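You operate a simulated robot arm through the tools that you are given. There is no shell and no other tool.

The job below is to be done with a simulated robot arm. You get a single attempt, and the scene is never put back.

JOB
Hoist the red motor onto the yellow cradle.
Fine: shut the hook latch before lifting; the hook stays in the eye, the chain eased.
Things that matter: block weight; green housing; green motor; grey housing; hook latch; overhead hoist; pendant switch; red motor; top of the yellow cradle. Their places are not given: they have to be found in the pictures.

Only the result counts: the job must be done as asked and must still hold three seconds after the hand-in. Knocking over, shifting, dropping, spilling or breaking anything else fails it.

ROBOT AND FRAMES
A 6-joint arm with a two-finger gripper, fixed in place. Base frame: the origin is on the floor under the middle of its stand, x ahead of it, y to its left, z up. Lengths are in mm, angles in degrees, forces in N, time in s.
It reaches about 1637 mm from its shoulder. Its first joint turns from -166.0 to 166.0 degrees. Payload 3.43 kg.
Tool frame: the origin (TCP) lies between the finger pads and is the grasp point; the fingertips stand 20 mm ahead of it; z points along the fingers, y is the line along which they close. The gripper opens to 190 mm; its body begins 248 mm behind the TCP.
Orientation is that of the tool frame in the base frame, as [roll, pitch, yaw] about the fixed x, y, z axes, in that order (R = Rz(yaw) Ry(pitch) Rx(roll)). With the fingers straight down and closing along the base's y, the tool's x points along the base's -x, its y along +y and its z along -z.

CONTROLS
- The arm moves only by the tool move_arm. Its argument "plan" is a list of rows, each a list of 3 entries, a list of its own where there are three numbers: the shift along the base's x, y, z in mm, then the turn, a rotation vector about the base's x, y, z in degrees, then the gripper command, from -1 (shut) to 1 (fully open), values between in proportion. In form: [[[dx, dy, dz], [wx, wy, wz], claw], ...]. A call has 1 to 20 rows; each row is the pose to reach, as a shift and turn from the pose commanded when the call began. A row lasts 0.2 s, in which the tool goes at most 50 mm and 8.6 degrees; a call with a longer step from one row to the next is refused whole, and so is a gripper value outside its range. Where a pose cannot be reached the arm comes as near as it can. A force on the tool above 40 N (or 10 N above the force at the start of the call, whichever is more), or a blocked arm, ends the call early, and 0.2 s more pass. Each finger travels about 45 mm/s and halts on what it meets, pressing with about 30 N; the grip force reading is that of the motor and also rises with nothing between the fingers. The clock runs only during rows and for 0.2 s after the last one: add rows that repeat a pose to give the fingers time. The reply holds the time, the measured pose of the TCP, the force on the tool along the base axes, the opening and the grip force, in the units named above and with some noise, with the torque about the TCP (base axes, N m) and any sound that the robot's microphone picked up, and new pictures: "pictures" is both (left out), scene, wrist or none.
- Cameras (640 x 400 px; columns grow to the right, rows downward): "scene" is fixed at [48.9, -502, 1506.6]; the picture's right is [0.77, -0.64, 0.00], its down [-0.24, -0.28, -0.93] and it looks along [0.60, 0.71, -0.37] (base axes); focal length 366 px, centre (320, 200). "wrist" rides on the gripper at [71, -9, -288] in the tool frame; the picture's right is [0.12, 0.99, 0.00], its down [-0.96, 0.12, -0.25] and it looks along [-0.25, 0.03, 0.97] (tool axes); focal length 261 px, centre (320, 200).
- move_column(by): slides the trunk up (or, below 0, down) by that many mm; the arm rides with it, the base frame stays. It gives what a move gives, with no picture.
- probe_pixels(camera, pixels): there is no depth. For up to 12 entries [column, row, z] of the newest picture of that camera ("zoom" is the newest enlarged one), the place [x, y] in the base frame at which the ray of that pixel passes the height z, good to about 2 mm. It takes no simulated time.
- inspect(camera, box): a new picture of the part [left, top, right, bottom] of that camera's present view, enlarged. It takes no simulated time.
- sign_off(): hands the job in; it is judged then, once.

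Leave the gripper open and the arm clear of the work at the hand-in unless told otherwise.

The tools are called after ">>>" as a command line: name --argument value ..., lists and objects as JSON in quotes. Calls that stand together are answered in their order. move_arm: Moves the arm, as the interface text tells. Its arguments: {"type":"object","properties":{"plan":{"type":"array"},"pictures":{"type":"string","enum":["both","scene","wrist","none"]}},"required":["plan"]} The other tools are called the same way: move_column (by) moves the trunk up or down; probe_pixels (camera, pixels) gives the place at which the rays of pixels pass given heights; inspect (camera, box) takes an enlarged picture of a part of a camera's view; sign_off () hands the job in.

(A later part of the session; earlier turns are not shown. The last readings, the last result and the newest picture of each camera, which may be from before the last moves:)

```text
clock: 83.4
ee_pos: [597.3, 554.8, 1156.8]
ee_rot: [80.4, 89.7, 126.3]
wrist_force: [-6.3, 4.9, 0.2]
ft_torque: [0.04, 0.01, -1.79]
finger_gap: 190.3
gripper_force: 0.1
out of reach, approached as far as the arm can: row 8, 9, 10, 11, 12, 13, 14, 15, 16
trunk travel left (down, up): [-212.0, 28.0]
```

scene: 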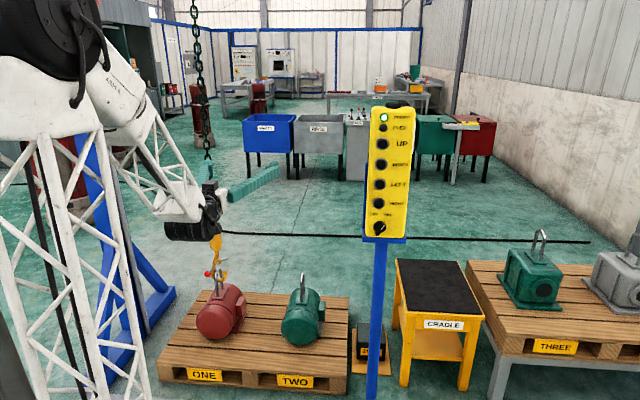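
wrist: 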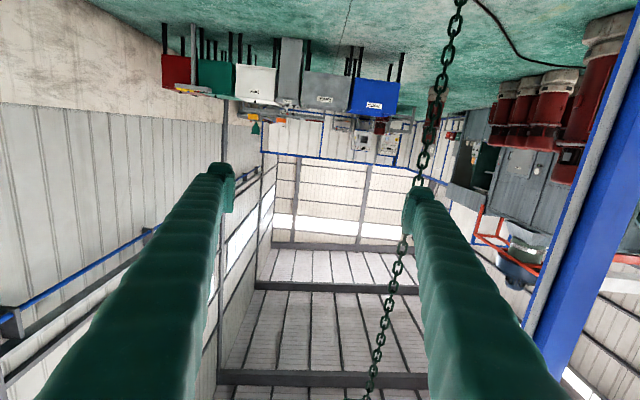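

The arm reports some rows as out of reach, and there's a small side force reading of about 8 N. I'll hold still and check whether it goes away, and look closely at the fingers and chain.

>>> move_arm --plan '[[[0, 0, 0], [0, 0, 0], 1], [[0, 0, 0], [0, 0, 0], 1]]' --pictures "both"

>>> inspect --camera "scene" --box '[130, 100, 290, 300]'

```text
clock: 84.0
ee_pos: [577.8, 571.3, 1156.9]
ee_rot: [84.3, 89.8, 132.1]
wrist_force: [-0.4, 0.6, -0.4]
ft_torque: [-0.03, -0.01, 0.05]
finger_gap: 190.0
gripper_force: 0.0
trunk travel left (down, up): [-212.0, 28.0]
```

scene: 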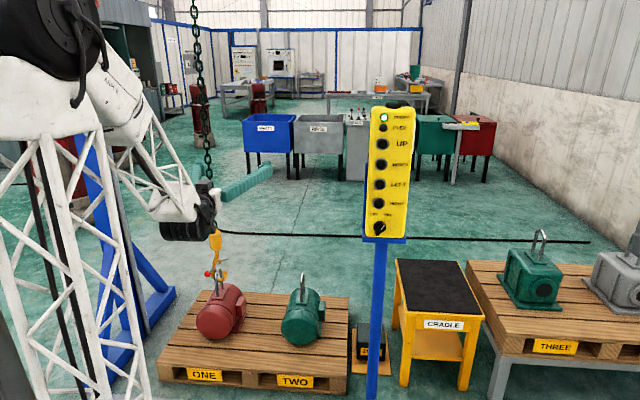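
wrist: 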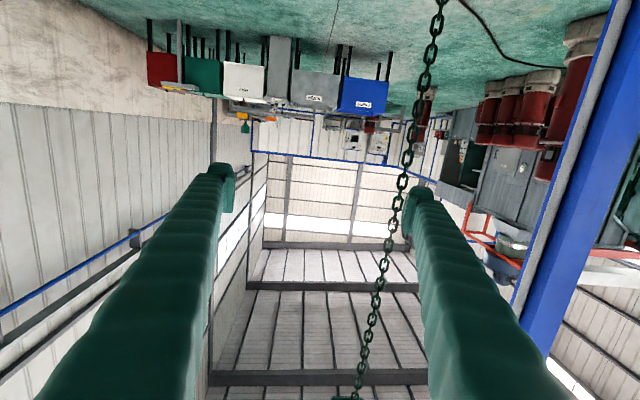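

```text
2.00 times, centred on (210, 200) of scene
```

zoom: 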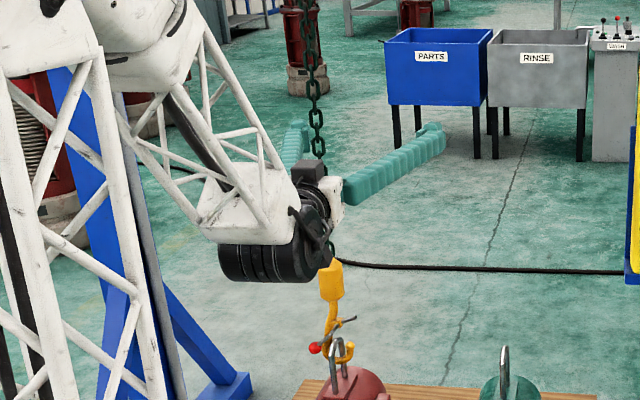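

It was only the arm catching up; the force is zero now. The chain stays well ahead of the hand. I'll descend to a viewing pose about 300 mm in front of the hook.

>>> move_arm --plan '[[[-8, 19, -42], [0, 0, 0], 1], [[-16, 38, -84], [0, 0, 0], 1], [[-24, 57, -126], [0, 0, 0], 1], [[-32, 76, -168], [0, 0, 0], 1], [[-40, 95, -210], [0, 0, 0], 1], [[-48, 114, -252], [0, 0, 0], 1], [[-56, 133, -294], [0, 0, 0], 1], [[-64, 152, -336], [0, 0, 0], 1], [[-72, 171, -378], [0, 0, 0], 1], [[-80, 190, -420], [0, 0, 0], 1], [[-88, 209, -462], [0, 0, 0], 1], [[-96, 228, -504], [0, 0, 0], 1], [[-104, 247, -546], [0, 0, 0], 1], [[-112, 266, -588], [0, 0, 0], 1], [[-120, 285, -630], [0, 0, 0], 1], [[-120, 285, -630], [0, 0, 0], 1], [[-120, 285, -630], [0, 0, 0], 1]]' --pictures "both"

```text
clock: 87.6
ee_pos: [458.4, 858.0, 526.2]
ee_rot: [47.2, 89.7, 94.9]
wrist_force: [-0.3, 0.2, -0.5]
ft_torque: [-0.02, 0.03, 0.02]
finger_gap: 190.1
gripper_force: 0.0
out of reach, approached as far as the arm can: row 1, 2, 3, 4, 5, 6, 7, 8, 9
trunk travel left (down, up): [-212.0, 28.0]
```

scene: 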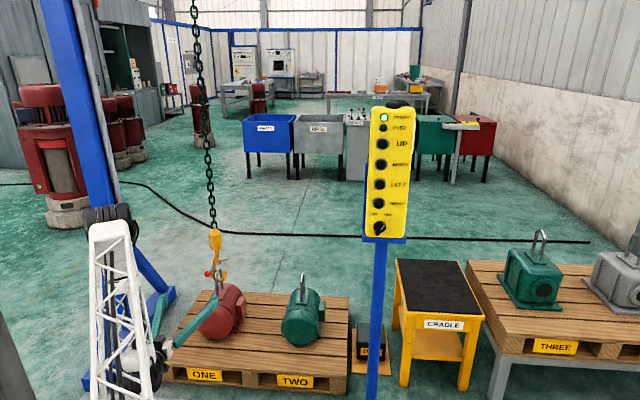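
wrist: 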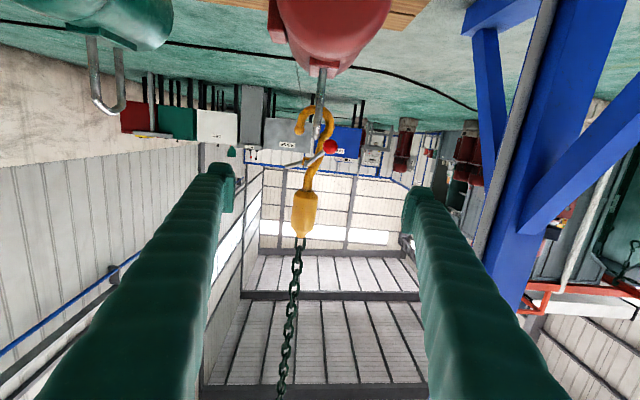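

A clear view: the red knob at (331,147), the hook at (315,130), the eye's near leg at (318,90), upside down. I'll enlarge it and probe the knob.

>>> inspect --camera "wrist" --box '[270, 60, 370, 200]'

>>> inspect --camera "scene" --box '[160, 225, 260, 335]'

>>> probe_pixels --camera "wrist" --pixels '[[331, 147, 480], [331, 147, 490], [331, 147, 500], [331, 147, 510]]'

>>> probe_pixels --camera "scene" --pixels '[[207.4, 273.5, 470], [207.4, 273.5, 490], [207.4, 273.5, 510]]'

```text
2.86 times, centred on (320, 130) of wrist
```

zoom: 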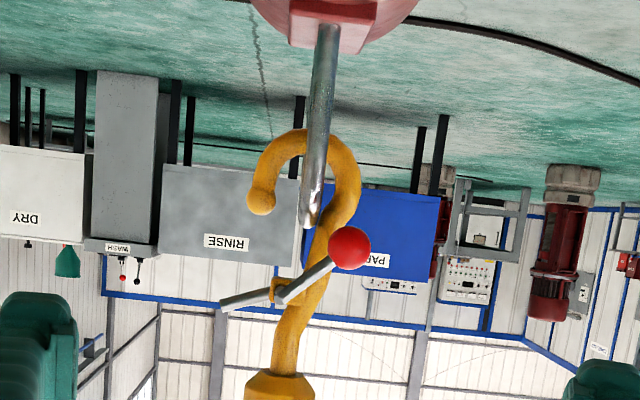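

```text
3.64 times, centred on (210, 280) of scene
```

zoom: 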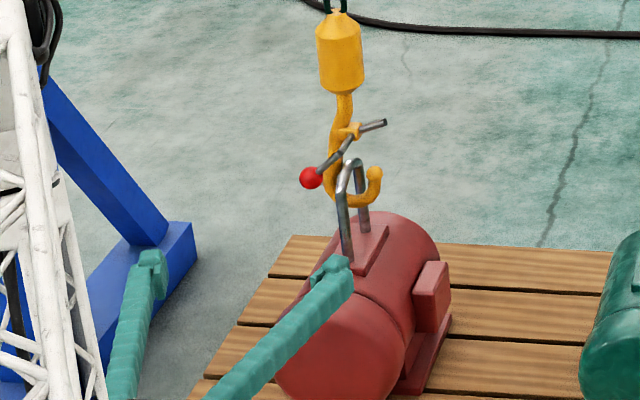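

```text
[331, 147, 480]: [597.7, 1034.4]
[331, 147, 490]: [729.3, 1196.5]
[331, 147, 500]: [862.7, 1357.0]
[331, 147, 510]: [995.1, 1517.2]
```

```text
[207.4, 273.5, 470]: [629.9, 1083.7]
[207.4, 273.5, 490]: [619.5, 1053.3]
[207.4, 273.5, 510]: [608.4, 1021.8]
```

The knob triangulates to (623.6, 1065.6, 482). The eye's near leg is only about 25 mm to its right, so I'll use just the right-hand finger, with the gripper about 60 mm open, passing left of the leg and under the knob, then lift. First I'll set the opening and go to a point 100 mm short and below.

>>> move_arm --plan '[[[0, 0, 0], [0, 0, 0], -0.37], [[0, 0, 0], [0, 0, 0], -0.37], [[0, 0, 0], [0, 0, 0], -0.37], [[5, 20, -20], [0, 0, 0], -0.37], [[15, 55, -45], [0, 0, 0], -0.37], [[28, 95, -70], [0, 0, 0], -0.37], [[45, 138, -85], [0, 0, 0], -0.37], [[61, 179, -85], [0, 0, 0], -0.37], [[61, 179, -85], [0, 0, 0], -0.37], [[61, 179, -85], [0, 0, 0], -0.37], [[61, 179, -85], [0, 0, 0], -0.37]]' --pictures "both"

>>> inspect --camera "wrist" --box '[220, 80, 400, 240]'

>>> inspect --camera "scene" --box '[160, 225, 260, 335]'

```text
clock: 90.0
ee_pos: [519.4, 1035.8, 442.4]
ee_rot: [48.6, 89.7, 96.5]
wrist_force: [-0.6, 0.4, 0.6]
ft_torque: [0.03, -0.01, 0.0]
finger_gap: 60.0
gripper_force: 0.0
trunk travel left (down, up): [-212.0, 28.0]
```

scene: 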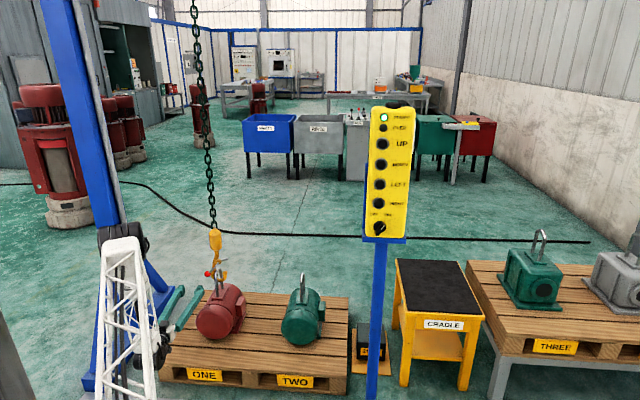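
wrist: 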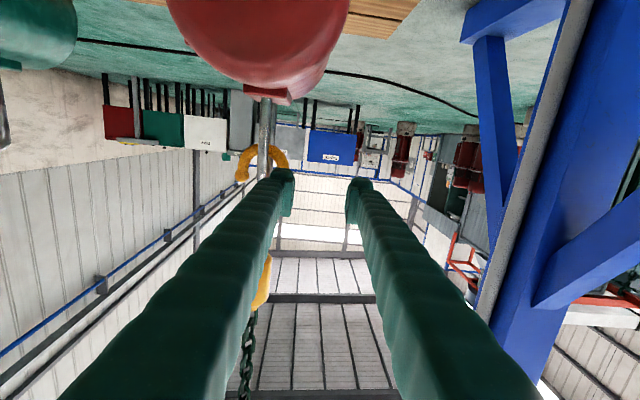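

```text
2.50 times, centred on (310, 160) of wrist
```

zoom: 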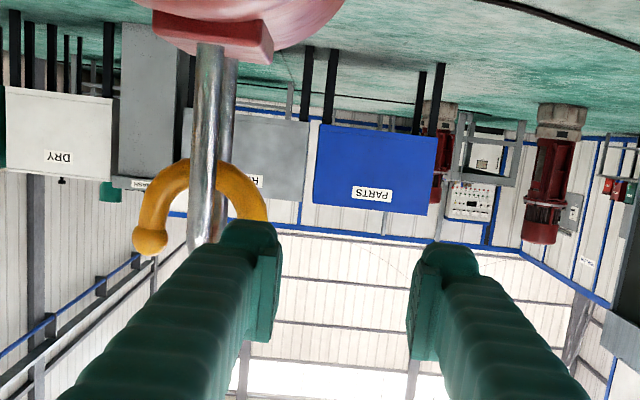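

```text
3.64 times, centred on (210, 280) of scene
```

zoom: 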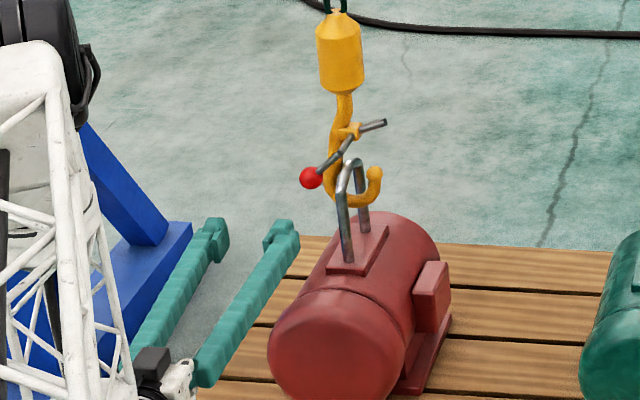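

The finger alignment looks right: the near leg is about 10 mm to the right of the finger's outer edge and the knob would be above its middle. I'll advance about 88 mm along the finger direction at z of about 437.

>>> move_arm --plan '[[[12, 13, -5], [0, 0, 0], -0.37], [[24, 26, -5], [0, 0, 0], -0.37], [[36, 39, -5], [0, 0, 0], -0.37], [[46, 50.5, -5], [0, 0, 0], -0.37], [[54, 59, -5], [0, 0, 0], -0.37], [[59.2, 65.1, -5], [0, 0, 0], -0.37], [[59.2, 65.1, -5], [0, 0, 0], -0.37], [[59.2, 65.1, -5], [0, 0, 0], -0.37]]' --pictures "both"

>>> inspect --camera "scene" --box '[170, 235, 250, 315]'

>>> inspect --camera "wrist" --box '[200, 60, 400, 260]'

```text
clock: 91.8
ee_pos: [577.6, 1099.9, 436.4]
ee_rot: [49.3, 89.7, 97.0]
wrist_force: [-0.5, -0.1, 0.7]
ft_torque: [0.01, 0.03, -0.02]
finger_gap: 60.0
gripper_force: 0.1
trunk travel left (down, up): [-212.0, 28.0]
```

scene: 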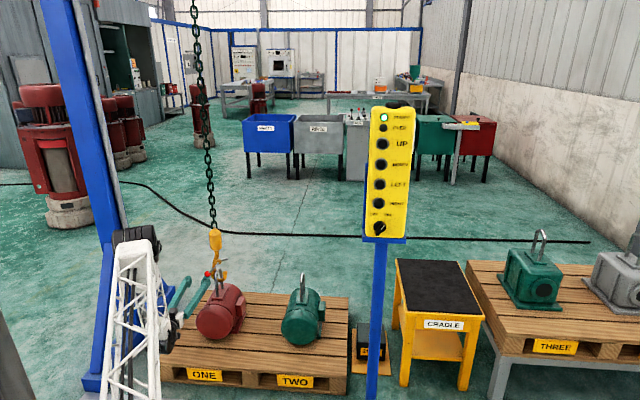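
wrist: 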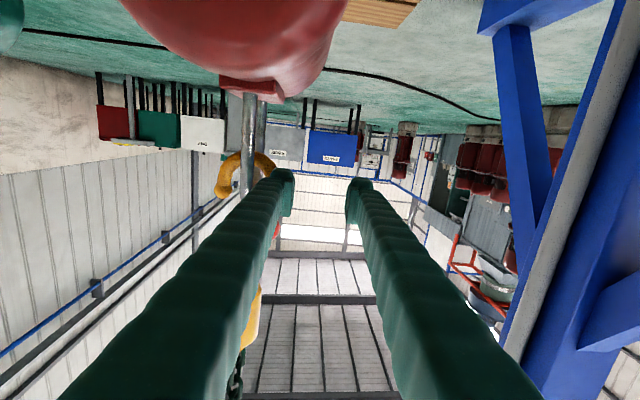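

```text
5.00 times, centred on (210, 275) of scene
```

zoom: 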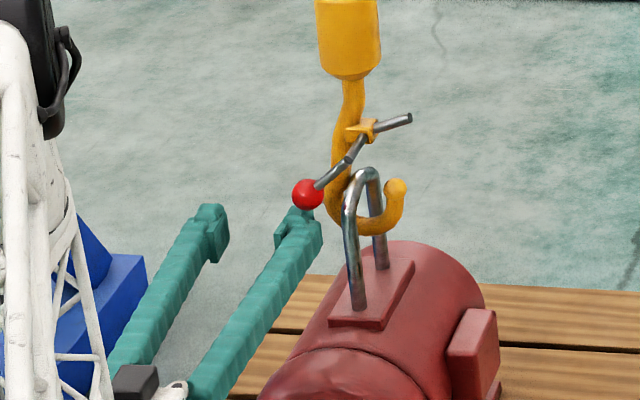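

```text
2.00 times, centred on (300, 160) of wrist
```

zoom: 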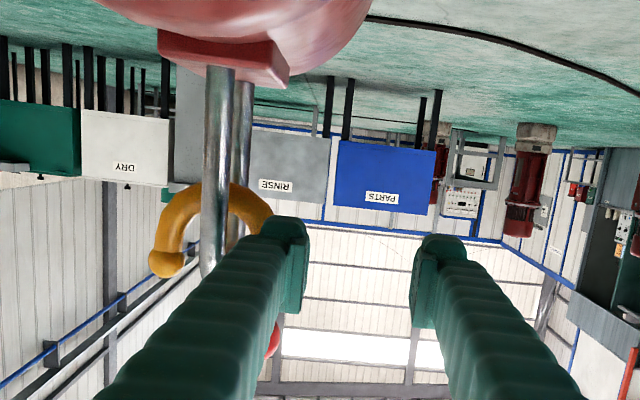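

The fingertip is now under the knob, which shows just above it. I'll raise 40 mm gently and check that the knob follows.

>>> move_arm --plan '[[[0, 0, 8], [0, 0, 0], -0.37], [[0, 0, 16], [0, 0, 0], -0.37], [[0, 0, 24], [0, 0, 0], -0.37], [[0, 0, 32], [0, 0, 0], -0.37], [[0, 0, 40], [0, 0, 0], -0.37]]' --pictures "both"

>>> inspect --camera "scene" --box '[170, 235, 250, 315]'

>>> inspect --camera "wrist" --box '[200, 60, 400, 260]'

```text
clock: 93.0
ee_pos: [577.2, 1105.3, 468.8]
ee_rot: [-154.6, 89.8, -106.7]
wrist_force: [-18.4, 19.5, -13.4]
ft_torque: [-0.15, 0.11, 0.36]
finger_gap: 44.2
gripper_force: 0.1
trunk travel left (down, up): [-212.0, 28.0]
```

scene: 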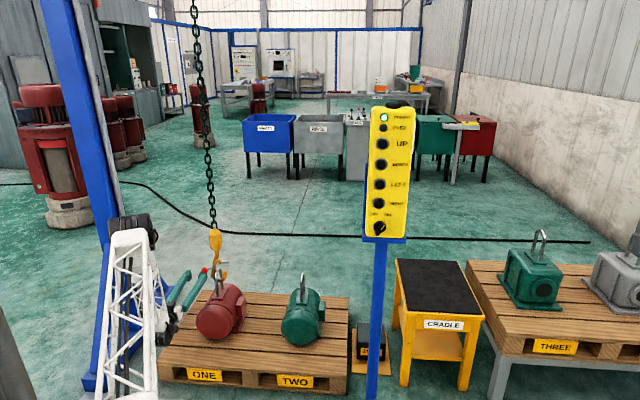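
wrist: 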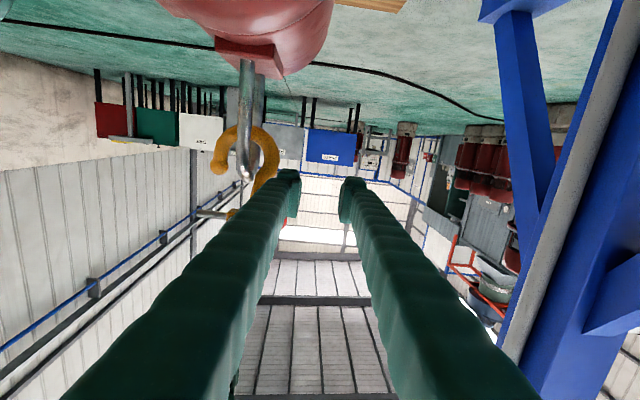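

```text
5.00 times, centred on (210, 275) of scene
```

zoom: 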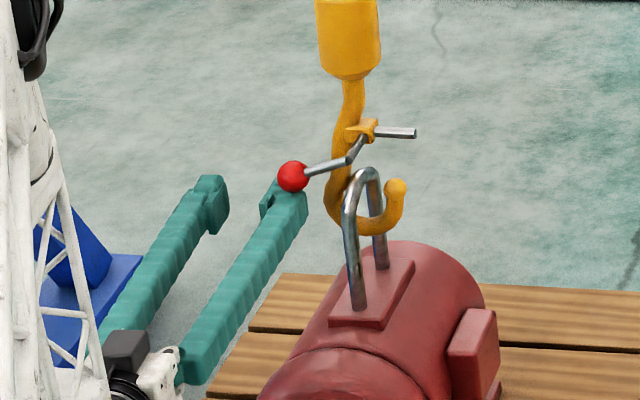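

```text
2.00 times, centred on (300, 160) of wrist
```

zoom: 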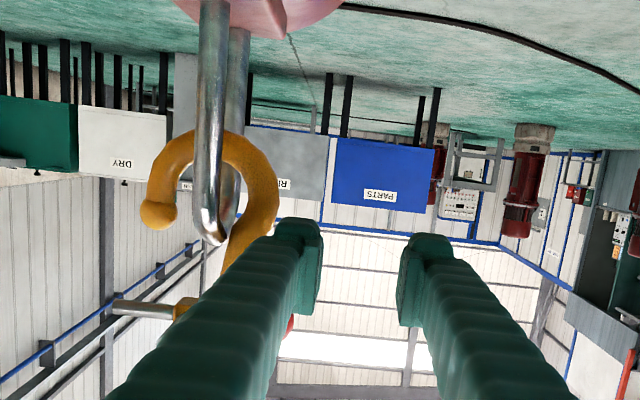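

It's working: the knob rose and the gate swung from tilted-up to level. But the ball is pressing the finger sideways (27 N left, gap squeezed to 44 mm), so the finger is off-centre. I'll lower 20 mm to release it, let the finger spring back, and see where the knob stays.

>>> move_arm --plan '[[[0, 0, -8], [0, 0, 0], -0.37], [[0, 0, -16], [0, 0, 0], -0.37], [[0, 0, -24], [0, 0, 0], -0.37], [[0, 0, -24], [0, 0, 0], -0.37], [[0, 0, -24], [0, 0, 0], -0.37]]' --pictures "both"

>>> inspect --camera "scene" --box '[170, 235, 250, 315]'

>>> inspect --camera "wrist" --box '[200, 60, 400, 260]'

```text
clock: 94.2
ee_pos: [577.2, 1101.6, 450.6]
ee_rot: [57.6, 89.7, 105.5]
wrist_force: [-1.8, 3.2, -5.3]
ft_torque: [0.18, 0.19, 0.06]
finger_gap: 58.2
gripper_force: 0.0
trunk travel left (down, up): [-212.0, 28.0]
```

scene: 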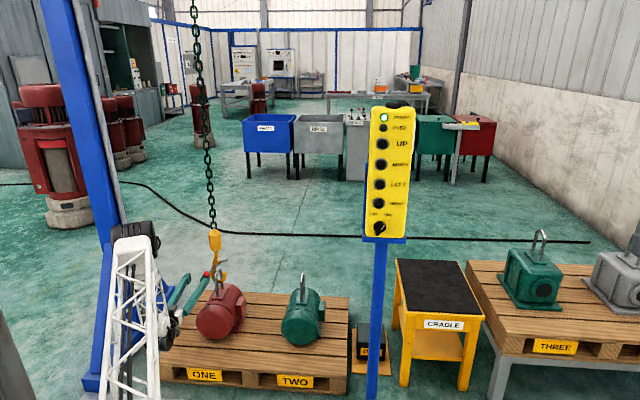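
wrist: 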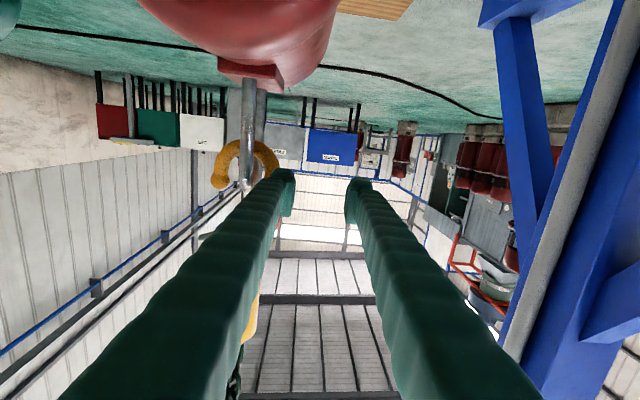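

```text
5.00 times, centred on (210, 275) of scene
```

zoom: 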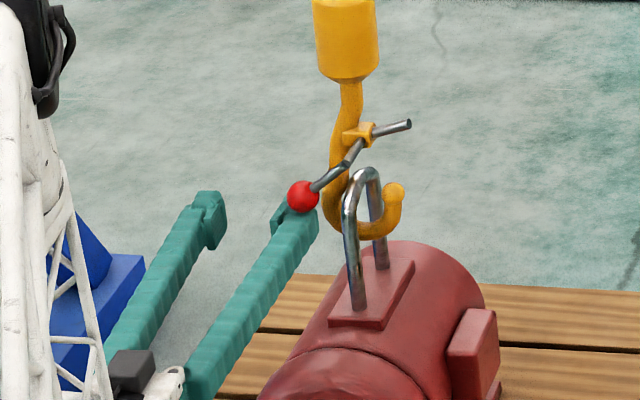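

```text
2.00 times, centred on (300, 160) of wrist
```

zoom: 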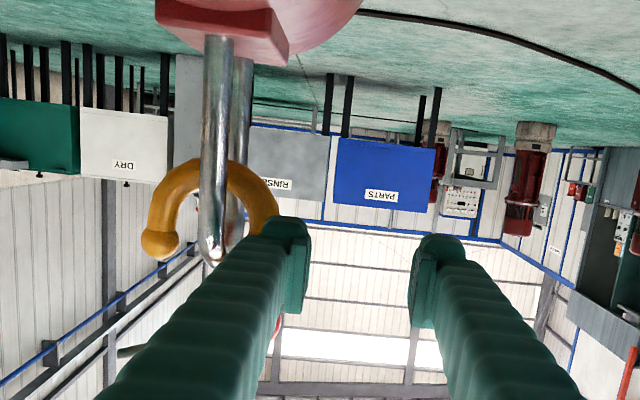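

The knob drops back under its own weight and lifting the ball drags sideways, so I'll change method: press the gate down from above on its free (right) side. Gate pivot is at about (689,1062,523), gate end about (722,1033,540), and the eye's leg is about 15 mm left of the pivot, so that side is open. First I'll lower, back straight out, shut the fingers and go round to a point 120 mm in front of and above the gate end.

>>> move_arm --plan '[[[0, 0, -14], [0, 0, 0], -0.37], [[-25, -27, -14], [0, 0, 0], -0.37], [[-55, -60, -14], [0, 0, 0], -0.37], [[-85, -93, -14], [0, 0, 0], -0.37], [[-75, -110, 25], [0, 0, 0], -1], [[-55, -125, 65], [0, 0, 0], -1], [[-30, -140, 100], [0, 0, 0], -1], [[0, -150, 125], [0, 0, 0], -1], [[35, -160, 125], [0, 0, 0], -1], [[65, -167, 125], [0, 0, 0], -1], [[65, -167, 125], [0, 0, 0], -1], [[65, -167, 125], [0, 0, 0], -1]]' --pictures "both"

>>> inspect --camera "wrist" --box '[230, 80, 430, 280]'

>>> inspect --camera "scene" --box '[170, 225, 260, 315]'

```text
clock: 96.8
ee_pos: [642.6, 933.5, 577.3]
ee_rot: [49.9, 89.7, 97.4]
wrist_force: [0.0, -0.6, 0.4]
ft_torque: [0.02, 0.01, 0.0]
finger_gap: 0.0
gripper_force: 30.0
trunk travel left (down, up): [-212.0, 28.0]
```

scene: 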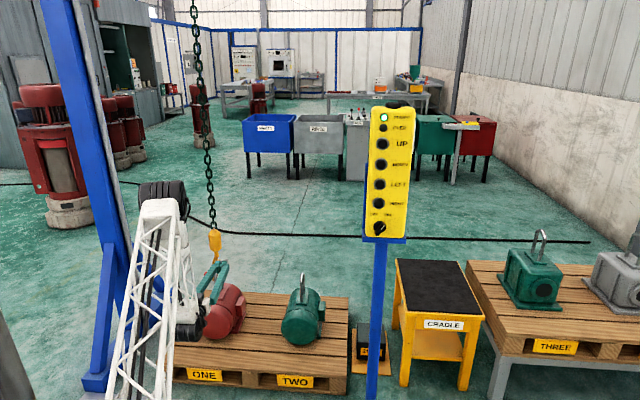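
wrist: 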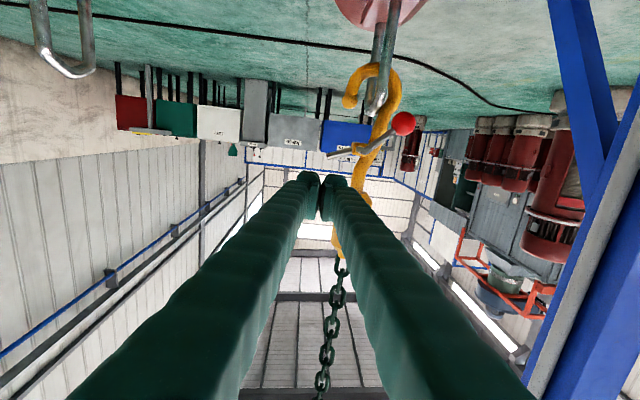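

```text
2.00 times, centred on (330, 180) of wrist
```

zoom: 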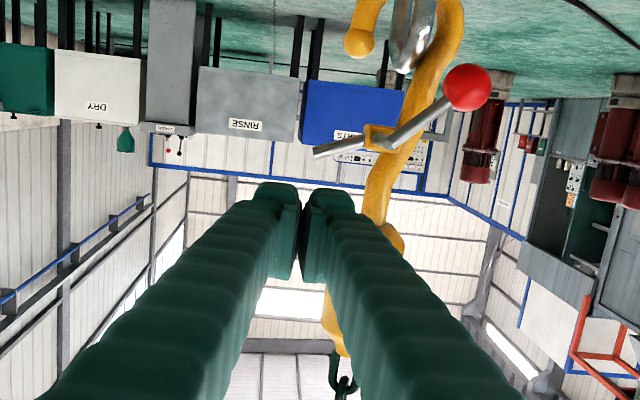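

```text
4.44 times, centred on (215, 270) of scene
```

zoom: 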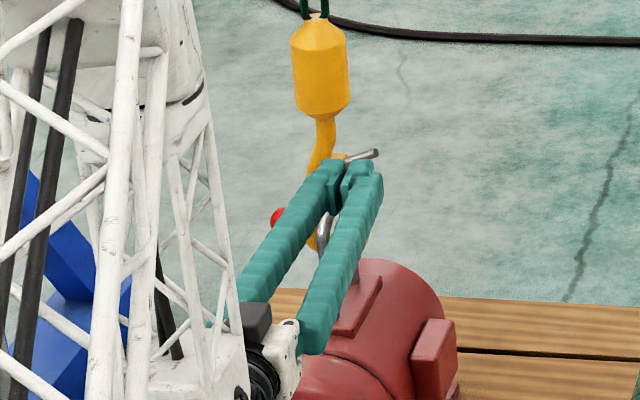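

The gate end is straight ahead of the closed fingertips and below them, as planned. I'll advance 120 mm at z of about 577, above the gate.

>>> move_arm --plan '[[[20, 22, 2], [0, 0, 0], -1], [[41, 44.5, 2], [0, 0, 0], -1], [[62, 67, 2], [0, 0, 0], -1], [[75, 81.5, 2], [0, 0, 0], -1], [[82, 89, 2], [0, 0, 0], -1], [[82, 89, 2], [0, 0, 0], -1], [[82, 89, 2], [0, 0, 0], -1]]' --pictures "both"

>>> inspect --camera "wrist" --box '[230, 60, 470, 260]'

>>> inspect --camera "scene" --box '[170, 225, 260, 315]'

```text
clock: 98.4
ee_pos: [724.8, 1022.2, 579.6]
ee_rot: [48.2, 89.7, 96.1]
wrist_force: [-0.6, 0.0, 0.4]
ft_torque: [0.0, 0.01, 0.01]
finger_gap: 0.1
gripper_force: 30.1
trunk travel left (down, up): [-212.0, 28.0]
```

scene: 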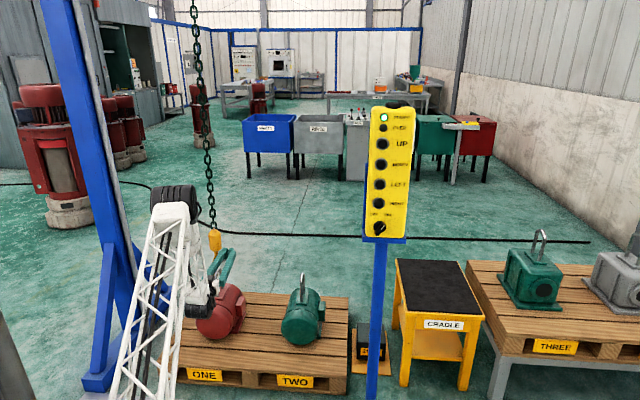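
wrist: 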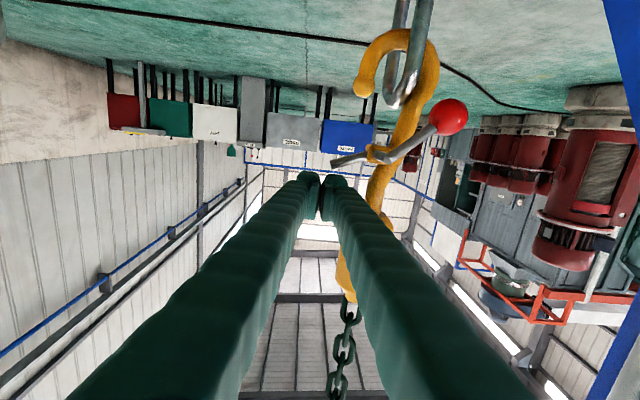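

```text
2.00 times, centred on (350, 160) of wrist
```

zoom: 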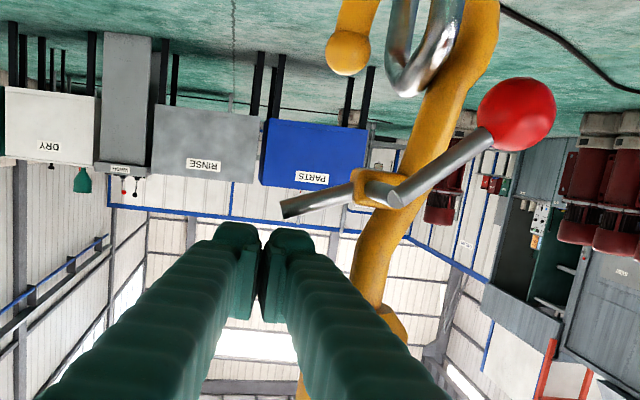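

```text
4.44 times, centred on (215, 270) of scene
```

zoom: 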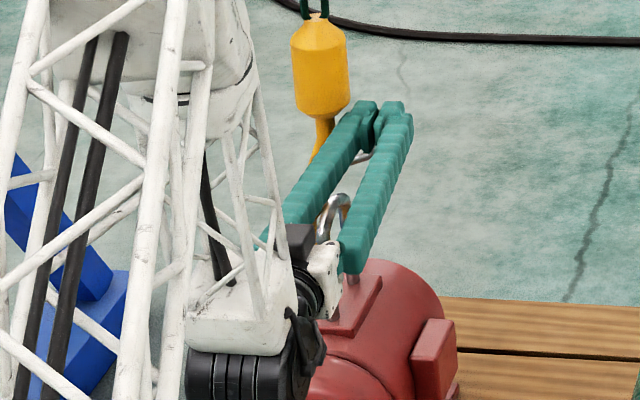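

Geometry confirmed: gate end is 44 mm right of the pivot and z 541, the fingertips reach 14 mm past it, and the finger underside is at z of about 552. I'll press down 50 mm in small steps and check.

>>> move_arm --plan '[[[0, 0, -8], [0, 0, 0], -1], [[0, 0, -16], [0, 0, 0], -1], [[0, 0, -24], [0, 0, 0], -1], [[0, 0, -32], [0, 0, 0], -1], [[0, 0, -40], [0, 0, 0], -1], [[0, 0, -48], [0, 0, 0], -1]]' --pictures "both"

>>> inspect --camera "wrist" --box '[230, 60, 470, 260]'

>>> inspect --camera "scene" --box '[170, 225, 260, 315]'

```text
clock: 99.8
ee_pos: [725.4, 1023.8, 532.7]
ee_rot: [47.7, 89.6, 95.5]
wrist_force: [-0.1, -0.3, -0.5]
ft_torque: [-0.03, 0.05, 0.02]
finger_gap: 0.0
gripper_force: 29.9
trunk travel left (down, up): [-212.0, 28.0]
```

scene: 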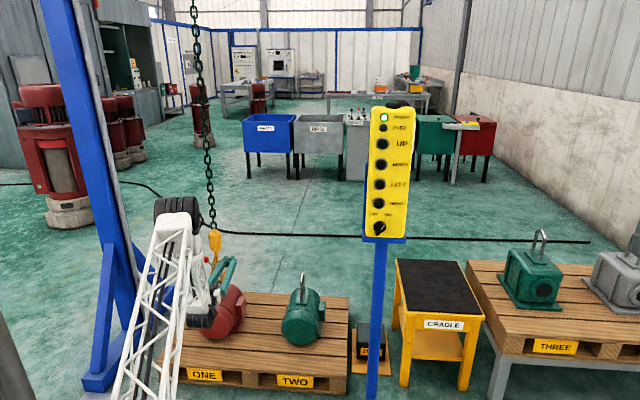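
wrist: 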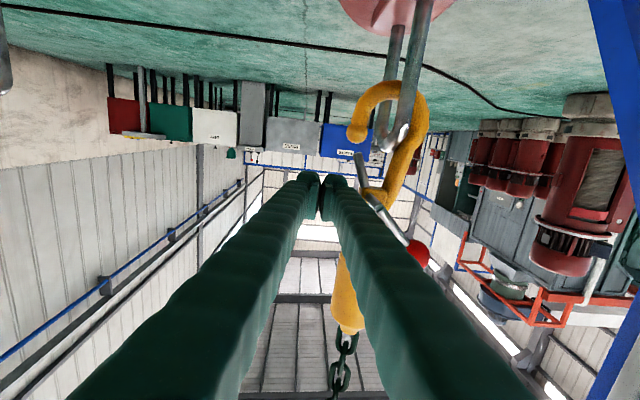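

```text
2.00 times, centred on (350, 160) of wrist
```

zoom: 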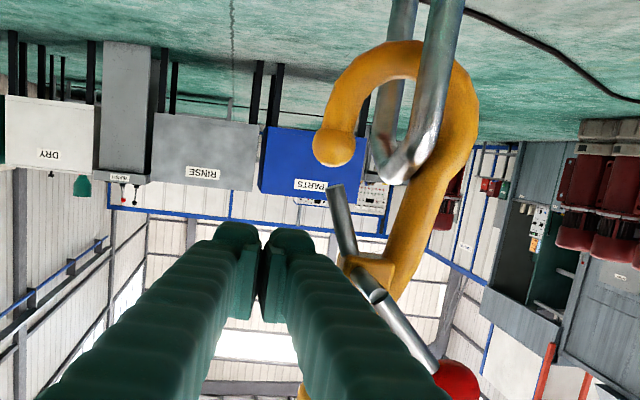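

```text
4.44 times, centred on (215, 270) of scene
```

zoom: 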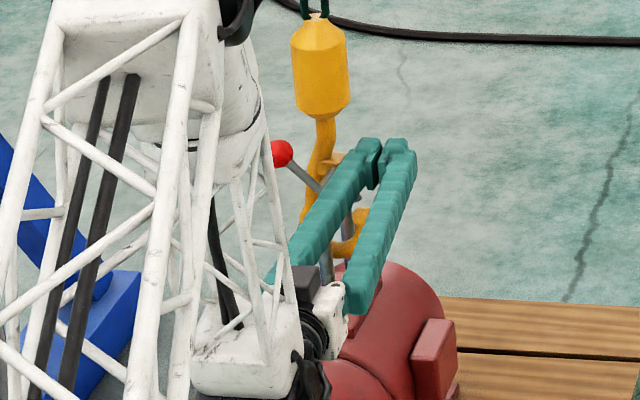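

The latch snapped over on its own: the gate now points straight down onto the hook's tip and the knob is up at the left, with no force on the finger. I'll back straight out and return toward the pendant on a wide path clear of the chain.

>>> move_arm --plan '[[[-30, -33, 5], [0, 0, 0], -1], [[-60, -65, 15], [0, 0, 0], -1], [[-88, -96, 40], [0, 0, 0], -1], [[-85.4, -121.4, 75.4], [0, 0, 0], -1], [[-82.8, -146.8, 110.8], [0, 0, 0], -1], [[-80.2, -172.2, 146.2], [0, 0, 0], -1], [[-77.6, -197.6, 181.6], [0, 0, 0], -1], [[-75, -223, 217], [0, 0, 0], -1], [[-73.3, -248, 250.3], [0, 0, 0], -1], [[-71.7, -273, 283.7], [0, 0, 0], -1], [[-70, -298, 317], [0, 0, 0], -1], [[-68.3, -323, 350.3], [0, 0, 0], -1], [[-66.7, -348, 383.7], [0, 0, 0], -1], [[-65, -373, 417], [0, 0, 0], -1], [[-63.3, -398, 450.3], [0, 0, 0], -1], [[-61.7, -423, 483.7], [0, 0, 0], -1], [[-60, -448, 517], [0, 0, 0], -1], [[-58.3, -473, 550.3], [0, 0, 0], -1], [[-56.7, -498, 583.7], [0, 0, 0], -1], [[-55, -523, 617], [0, 0, 0], -1]]' --pictures "both"

>>> inspect --camera "scene" --box '[180, 225, 260, 305]'

```text
clock: 104.0
ee_pos: [671.1, 499.6, 1147.6]
ee_rot: [60.0, 89.6, 107.7]
wrist_force: [0.7, 1.0, -1.0]
ft_torque: [0.12, -0.11, 0.01]
finger_gap: 0.0
gripper_force: 30.5
out of reach, approached as far as the arm can: row 15, 16, 17
trunk travel left (down, up): [-212.0, 28.0]
```

scene: 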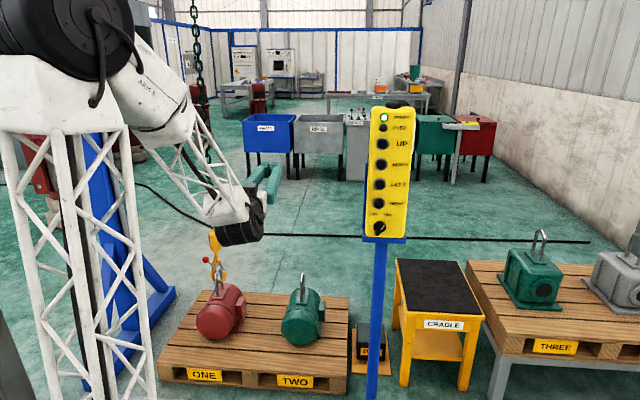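
wrist: 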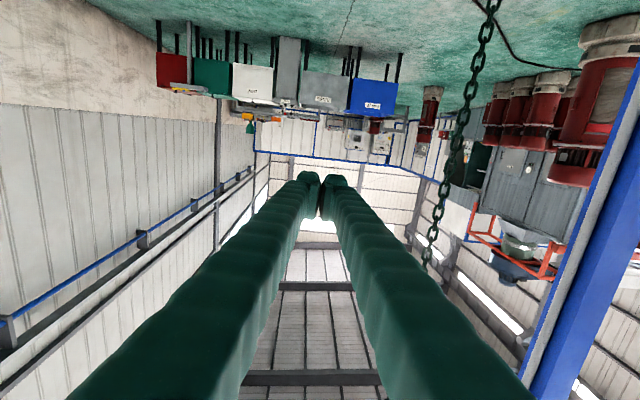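

```text
5.00 times, centred on (220, 265) of scene
```

zoom: 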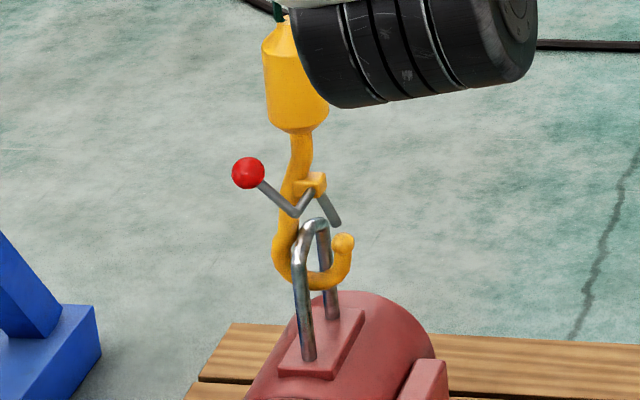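

The latch stays shut: the gate points to the tip and the knob is up-left. I'll return to the pendant, in front of UP, keeping 60 mm clear of it.

>>> move_arm --plan '[[[0, -40, 20], [0, 0, 0], -1], [[0, -80, 41], [0, 0, 0], -1], [[0, -115, 61], [0, 0, 0], -1], [[0, -150, 81], [0, 0, 0], -1], [[-4, -190, 90], [0, 0, 0], -1], [[-8, -230, 99], [0, 0, 0], -1], [[-12, -268, 108], [0, 0, 0], -1], [[-15, -300, 116], [0, 0, 0], -1], [[-20, -340, 119], [0, 0, 0], -1], [[-25, -380, 121], [0, 0, 0], -1], [[-30, -420, 123], [0, 0, 0], -1], [[10, -418, 124], [0, 0, 0], -1], [[55, -414, 125], [0, 0, 0], -1], [[96, -409, 125], [0, 0, 0], -1], [[96, -409, 125], [0, 0, 0], -1], [[96, -409, 125], [0, 0, 0], -1]]' --pictures "both"

>>> inspect --camera "scene" --box '[170, 225, 270, 325]'

>>> inspect --camera "wrist" --box '[240, 100, 400, 300]'

```text
clock: 107.4
ee_pos: [765.1, 90.5, 1273.6]
ee_rot: [46.1, 89.7, 93.8]
wrist_force: [-0.4, 0.5, 0.2]
ft_torque: [0.0, -0.05, 0.0]
finger_gap: 0.1
gripper_force: 30.2
trunk travel left (down, up): [-212.0, 28.0]
```

scene: 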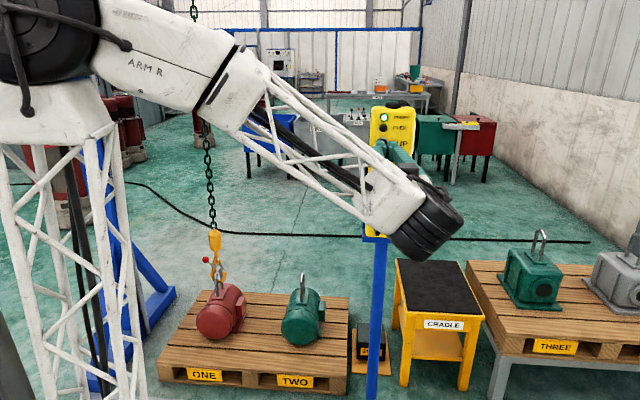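
wrist: 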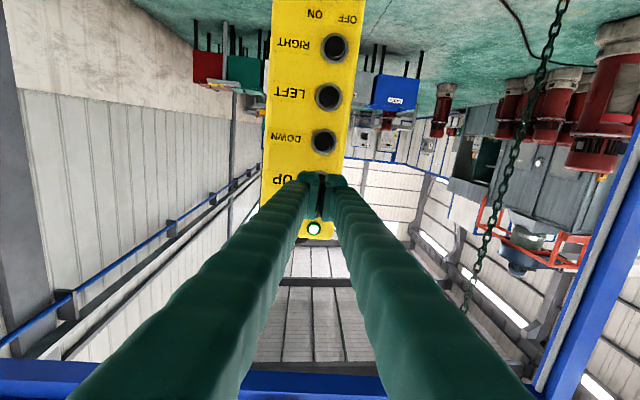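

```text
4.00 times, centred on (220, 275) of scene
```

zoom: 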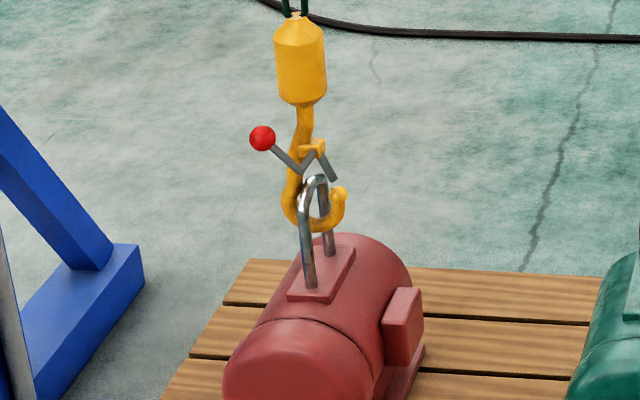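

```text
2.00 times, centred on (320, 200) of wrist
```

zoom: 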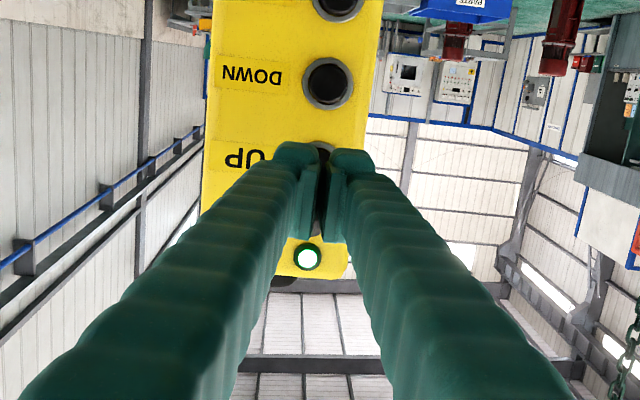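

In position. I'll tap UP gently (4 rows, slightly shallower) to take up most of the slack.

>>> move_arm --plan '[[[25, 25.5, -3], [0, 0, 0], -1], [[42, 42.5, -3], [0, 0, 0], -1], [[47.5, 48.3, -3], [0, 0, 0], -1], [[51, 51.8, -3], [0, 0, 0], -1], [[51, 51.8, -3], [0, 0, 0], -1], [[51, 51.8, -3], [0, 0, 0], -1], [[51, 51.8, -3], [0, 0, 0], -1], [[30, 30, -3], [0, 0, 0], -1], [[30, 30, -3], [0, 0, 0], -1], [[30, 30, -3], [0, 0, 0], -1], [[30, 30, -3], [0, 0, 0], -1], [[30, 30, -3], [0, 0, 0], -1]]' --pictures "scene"

>>> inspect --camera "scene" --box '[170, 225, 270, 325]'

```text
clock: 110.0
ee_pos: [795.0, 119.7, 1270.6]
ee_rot: [47.7, 89.7, 95.4]
wrist_force: [-0.1, -0.7, 0.3]
ft_torque: [0.02, 0.01, 0.01]
finger_gap: 0.0
gripper_force: 30.2
trunk travel left (down, up): [-212.0, 28.0]
```

scene: 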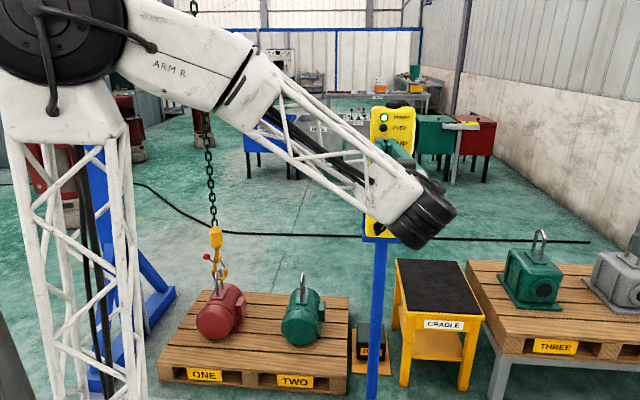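

```text
4.00 times, centred on (220, 275) of scene
```

zoom: 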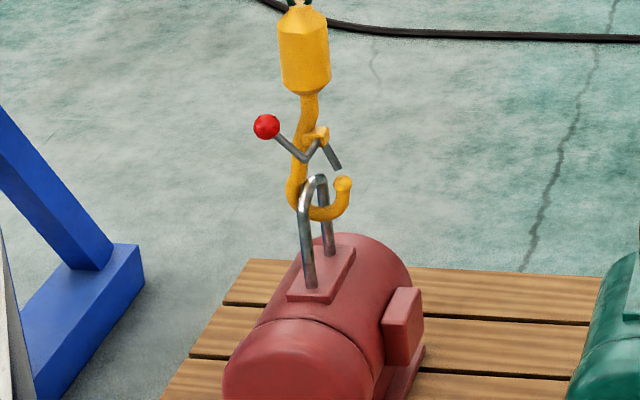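

That raised it about 15 mm with the lighter press. I'll do one more 4-row tap to just about seat the bar in the bowl.

>>> move_arm --plan '[[[12, 12.5, 0], [0, 0, 0], -1], [[17.5, 18.3, 0], [0, 0, 0], -1], [[21, 21.8, 0], [0, 0, 0], -1], [[21, 21.8, 0], [0, 0, 0], -1], [[21, 21.8, 0], [0, 0, 0], -1], [[21, 21.8, 0], [0, 0, 0], -1], [[0, 0, 0], [0, 0, 0], -1], [[0, 0, 0], [0, 0, 0], -1], [[0, 0, 0], [0, 0, 0], -1], [[0, 0, 0], [0, 0, 0], -1]]' --pictures "scene"

>>> inspect --camera "scene" --box '[170, 225, 270, 325]'

```text
clock: 112.2
ee_pos: [796.1, 120.0, 1270.0]
ee_rot: [47.7, 89.8, 95.5]
wrist_force: [0.3, 0.2, -1.0]
ft_torque: [0.0, -0.03, -0.02]
finger_gap: 0.0
gripper_force: 30.0
trunk travel left (down, up): [-212.0, 28.0]
```

scene: 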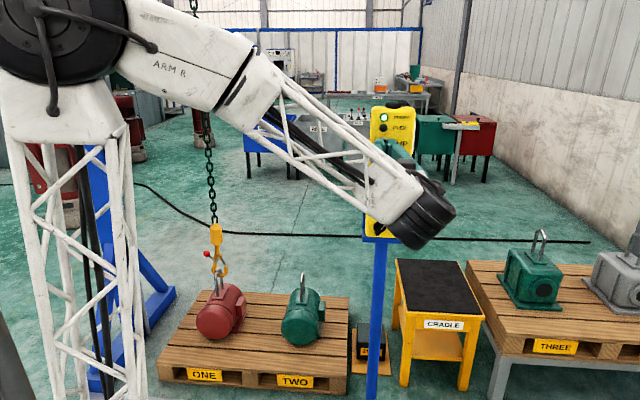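

```text
4.00 times, centred on (220, 275) of scene
```

zoom: 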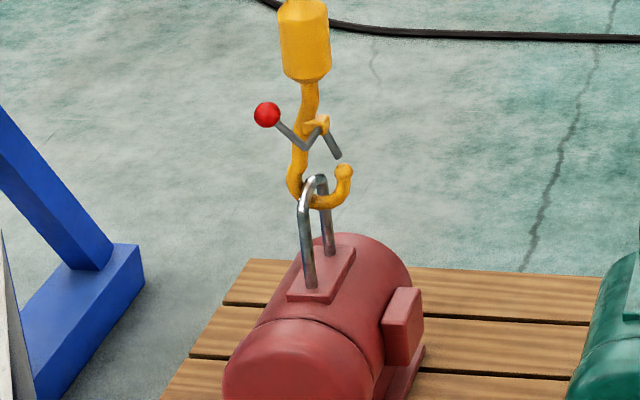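

The bar is nearly seated (about 5–8 mm left). Now I'll start lifting with an 8-row press and check the motor rises level and the OVER lamp stays off.

>>> move_arm --plan '[[[12, 12.5, 0], [0, 0, 0], -1], [[17.5, 18.3, 0], [0, 0, 0], -1], [[21, 21.8, 0], [0, 0, 0], -1], [[21, 21.8, 0], [0, 0, 0], -1], [[21, 21.8, 0], [0, 0, 0], -1], [[21, 21.8, 0], [0, 0, 0], -1], [[21, 21.8, 0], [0, 0, 0], -1], [[21, 21.8, 0], [0, 0, 0], -1], [[21, 21.8, 0], [0, 0, 0], -1], [[21, 21.8, 0], [0, 0, 0], -1], [[0, 0, 0], [0, 0, 0], -1], [[0, 0, 0], [0, 0, 0], -1], [[0, 0, 0], [0, 0, 0], -1], [[0, 0, 0], [0, 0, 0], -1]]' --pictures "both"

>>> inspect --camera "scene" --box '[170, 225, 270, 325]'

>>> inspect --camera "scene" --box '[350, 90, 430, 170]'

```text
clock: 115.2
ee_pos: [796.8, 118.8, 1271.6]
ee_rot: [47.4, 89.6, 95.2]
wrist_force: [-0.2, -0.3, 0.6]
ft_torque: [-0.02, 0.0, -0.02]
finger_gap: 0.0
gripper_force: 30.4
trunk travel left (down, up): [-212.0, 28.0]
```

scene: 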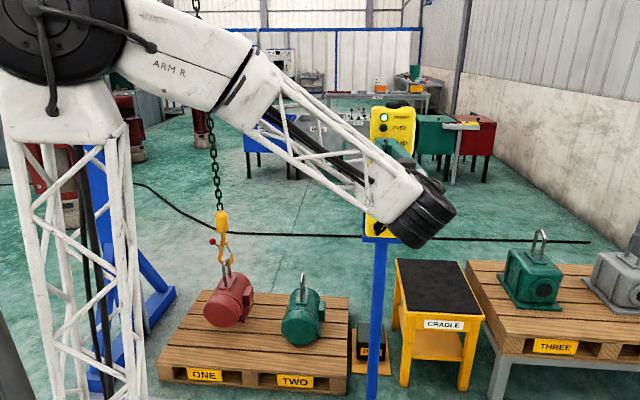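
wrist: 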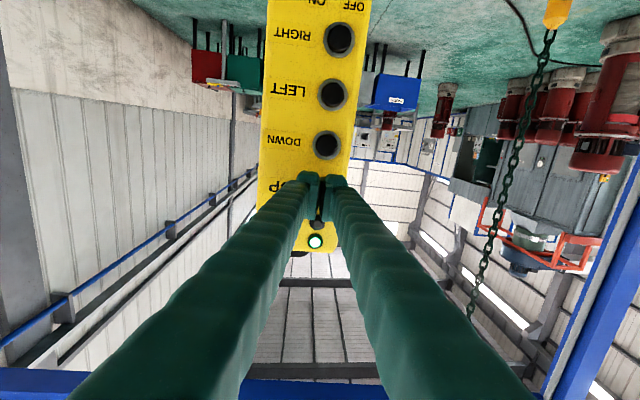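

```text
4.00 times, centred on (220, 275) of scene
```

zoom: 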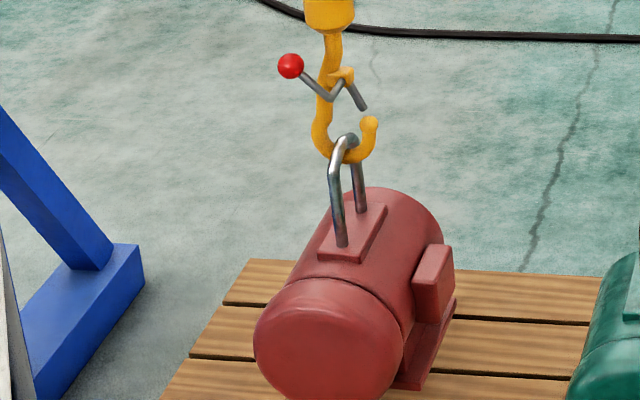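

```text
5.00 times, centred on (390, 130) of scene
```

zoom: 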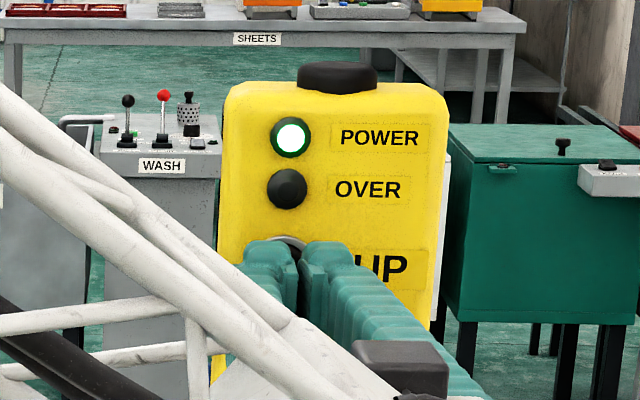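

The motor is off the pallet and level, OVER is dark. It shifted slightly right as it came free but is well clear of the green motor. I'll lift further with a 17-row press (about 330 mm).

>>> move_arm --plan '[[[12, 12.5, 0], [0, 0, 0], -1], [[21, 21.8, 0], [0, 0, 0], -1], [[21, 21.8, 0], [0, 0, 0], -1], [[21, 21.8, 0], [0, 0, 0], -1], [[21, 21.8, 0], [0, 0, 0], -1], [[21, 21.8, 0], [0, 0, 0], -1], [[21, 21.8, 0], [0, 0, 0], -1], [[21, 21.8, 0], [0, 0, 0], -1], [[21, 21.8, 0], [0, 0, 0], -1], [[21, 21.8, 0], [0, 0, 0], -1], [[21, 21.8, 0], [0, 0, 0], -1], [[21, 21.8, 0], [0, 0, 0], -1], [[21, 21.8, 0], [0, 0, 0], -1], [[21, 21.8, 0], [0, 0, 0], -1], [[21, 21.8, 0], [0, 0, 0], -1], [[21, 21.8, 0], [0, 0, 0], -1], [[21, 21.8, 0], [0, 0, 0], -1], [[21, 21.8, 0], [0, 0, 0], -1], [[0, 0, 0], [0, 0, 0], -1], [[0, 0, 0], [0, 0, 0], -1]]' --pictures "scene"

>>> inspect --camera "scene" --box '[160, 150, 360, 350]'

```text
clock: 119.4
ee_pos: [797.2, 120.2, 1271.5]
ee_rot: [46.0, 89.7, 93.9]
wrist_force: [0.8, -0.3, -1.0]
ft_torque: [-0.01, -0.01, -0.01]
finger_gap: 0.0
gripper_force: 30.4
trunk travel left (down, up): [-212.0, 28.0]
```

scene: 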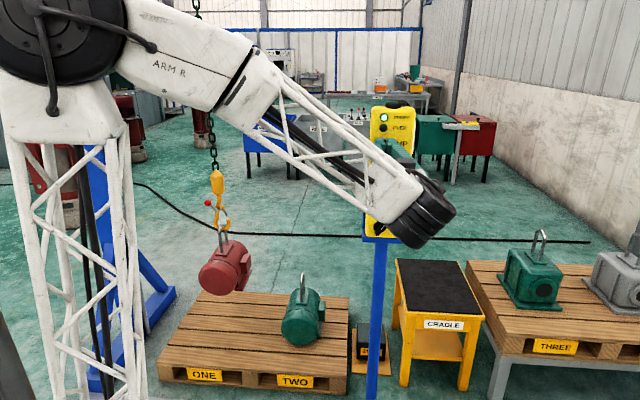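

```text
2.00 times, centred on (260, 250) of scene
```

zoom: 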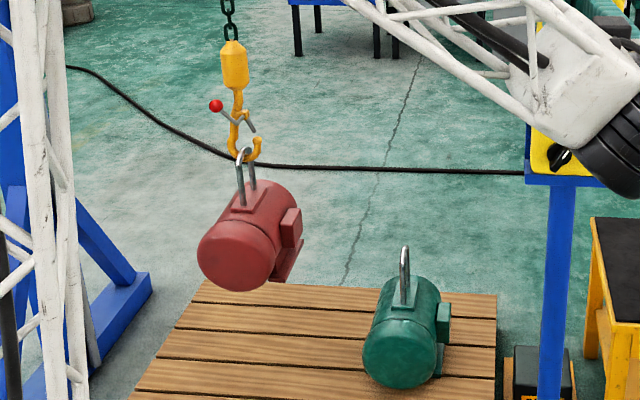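

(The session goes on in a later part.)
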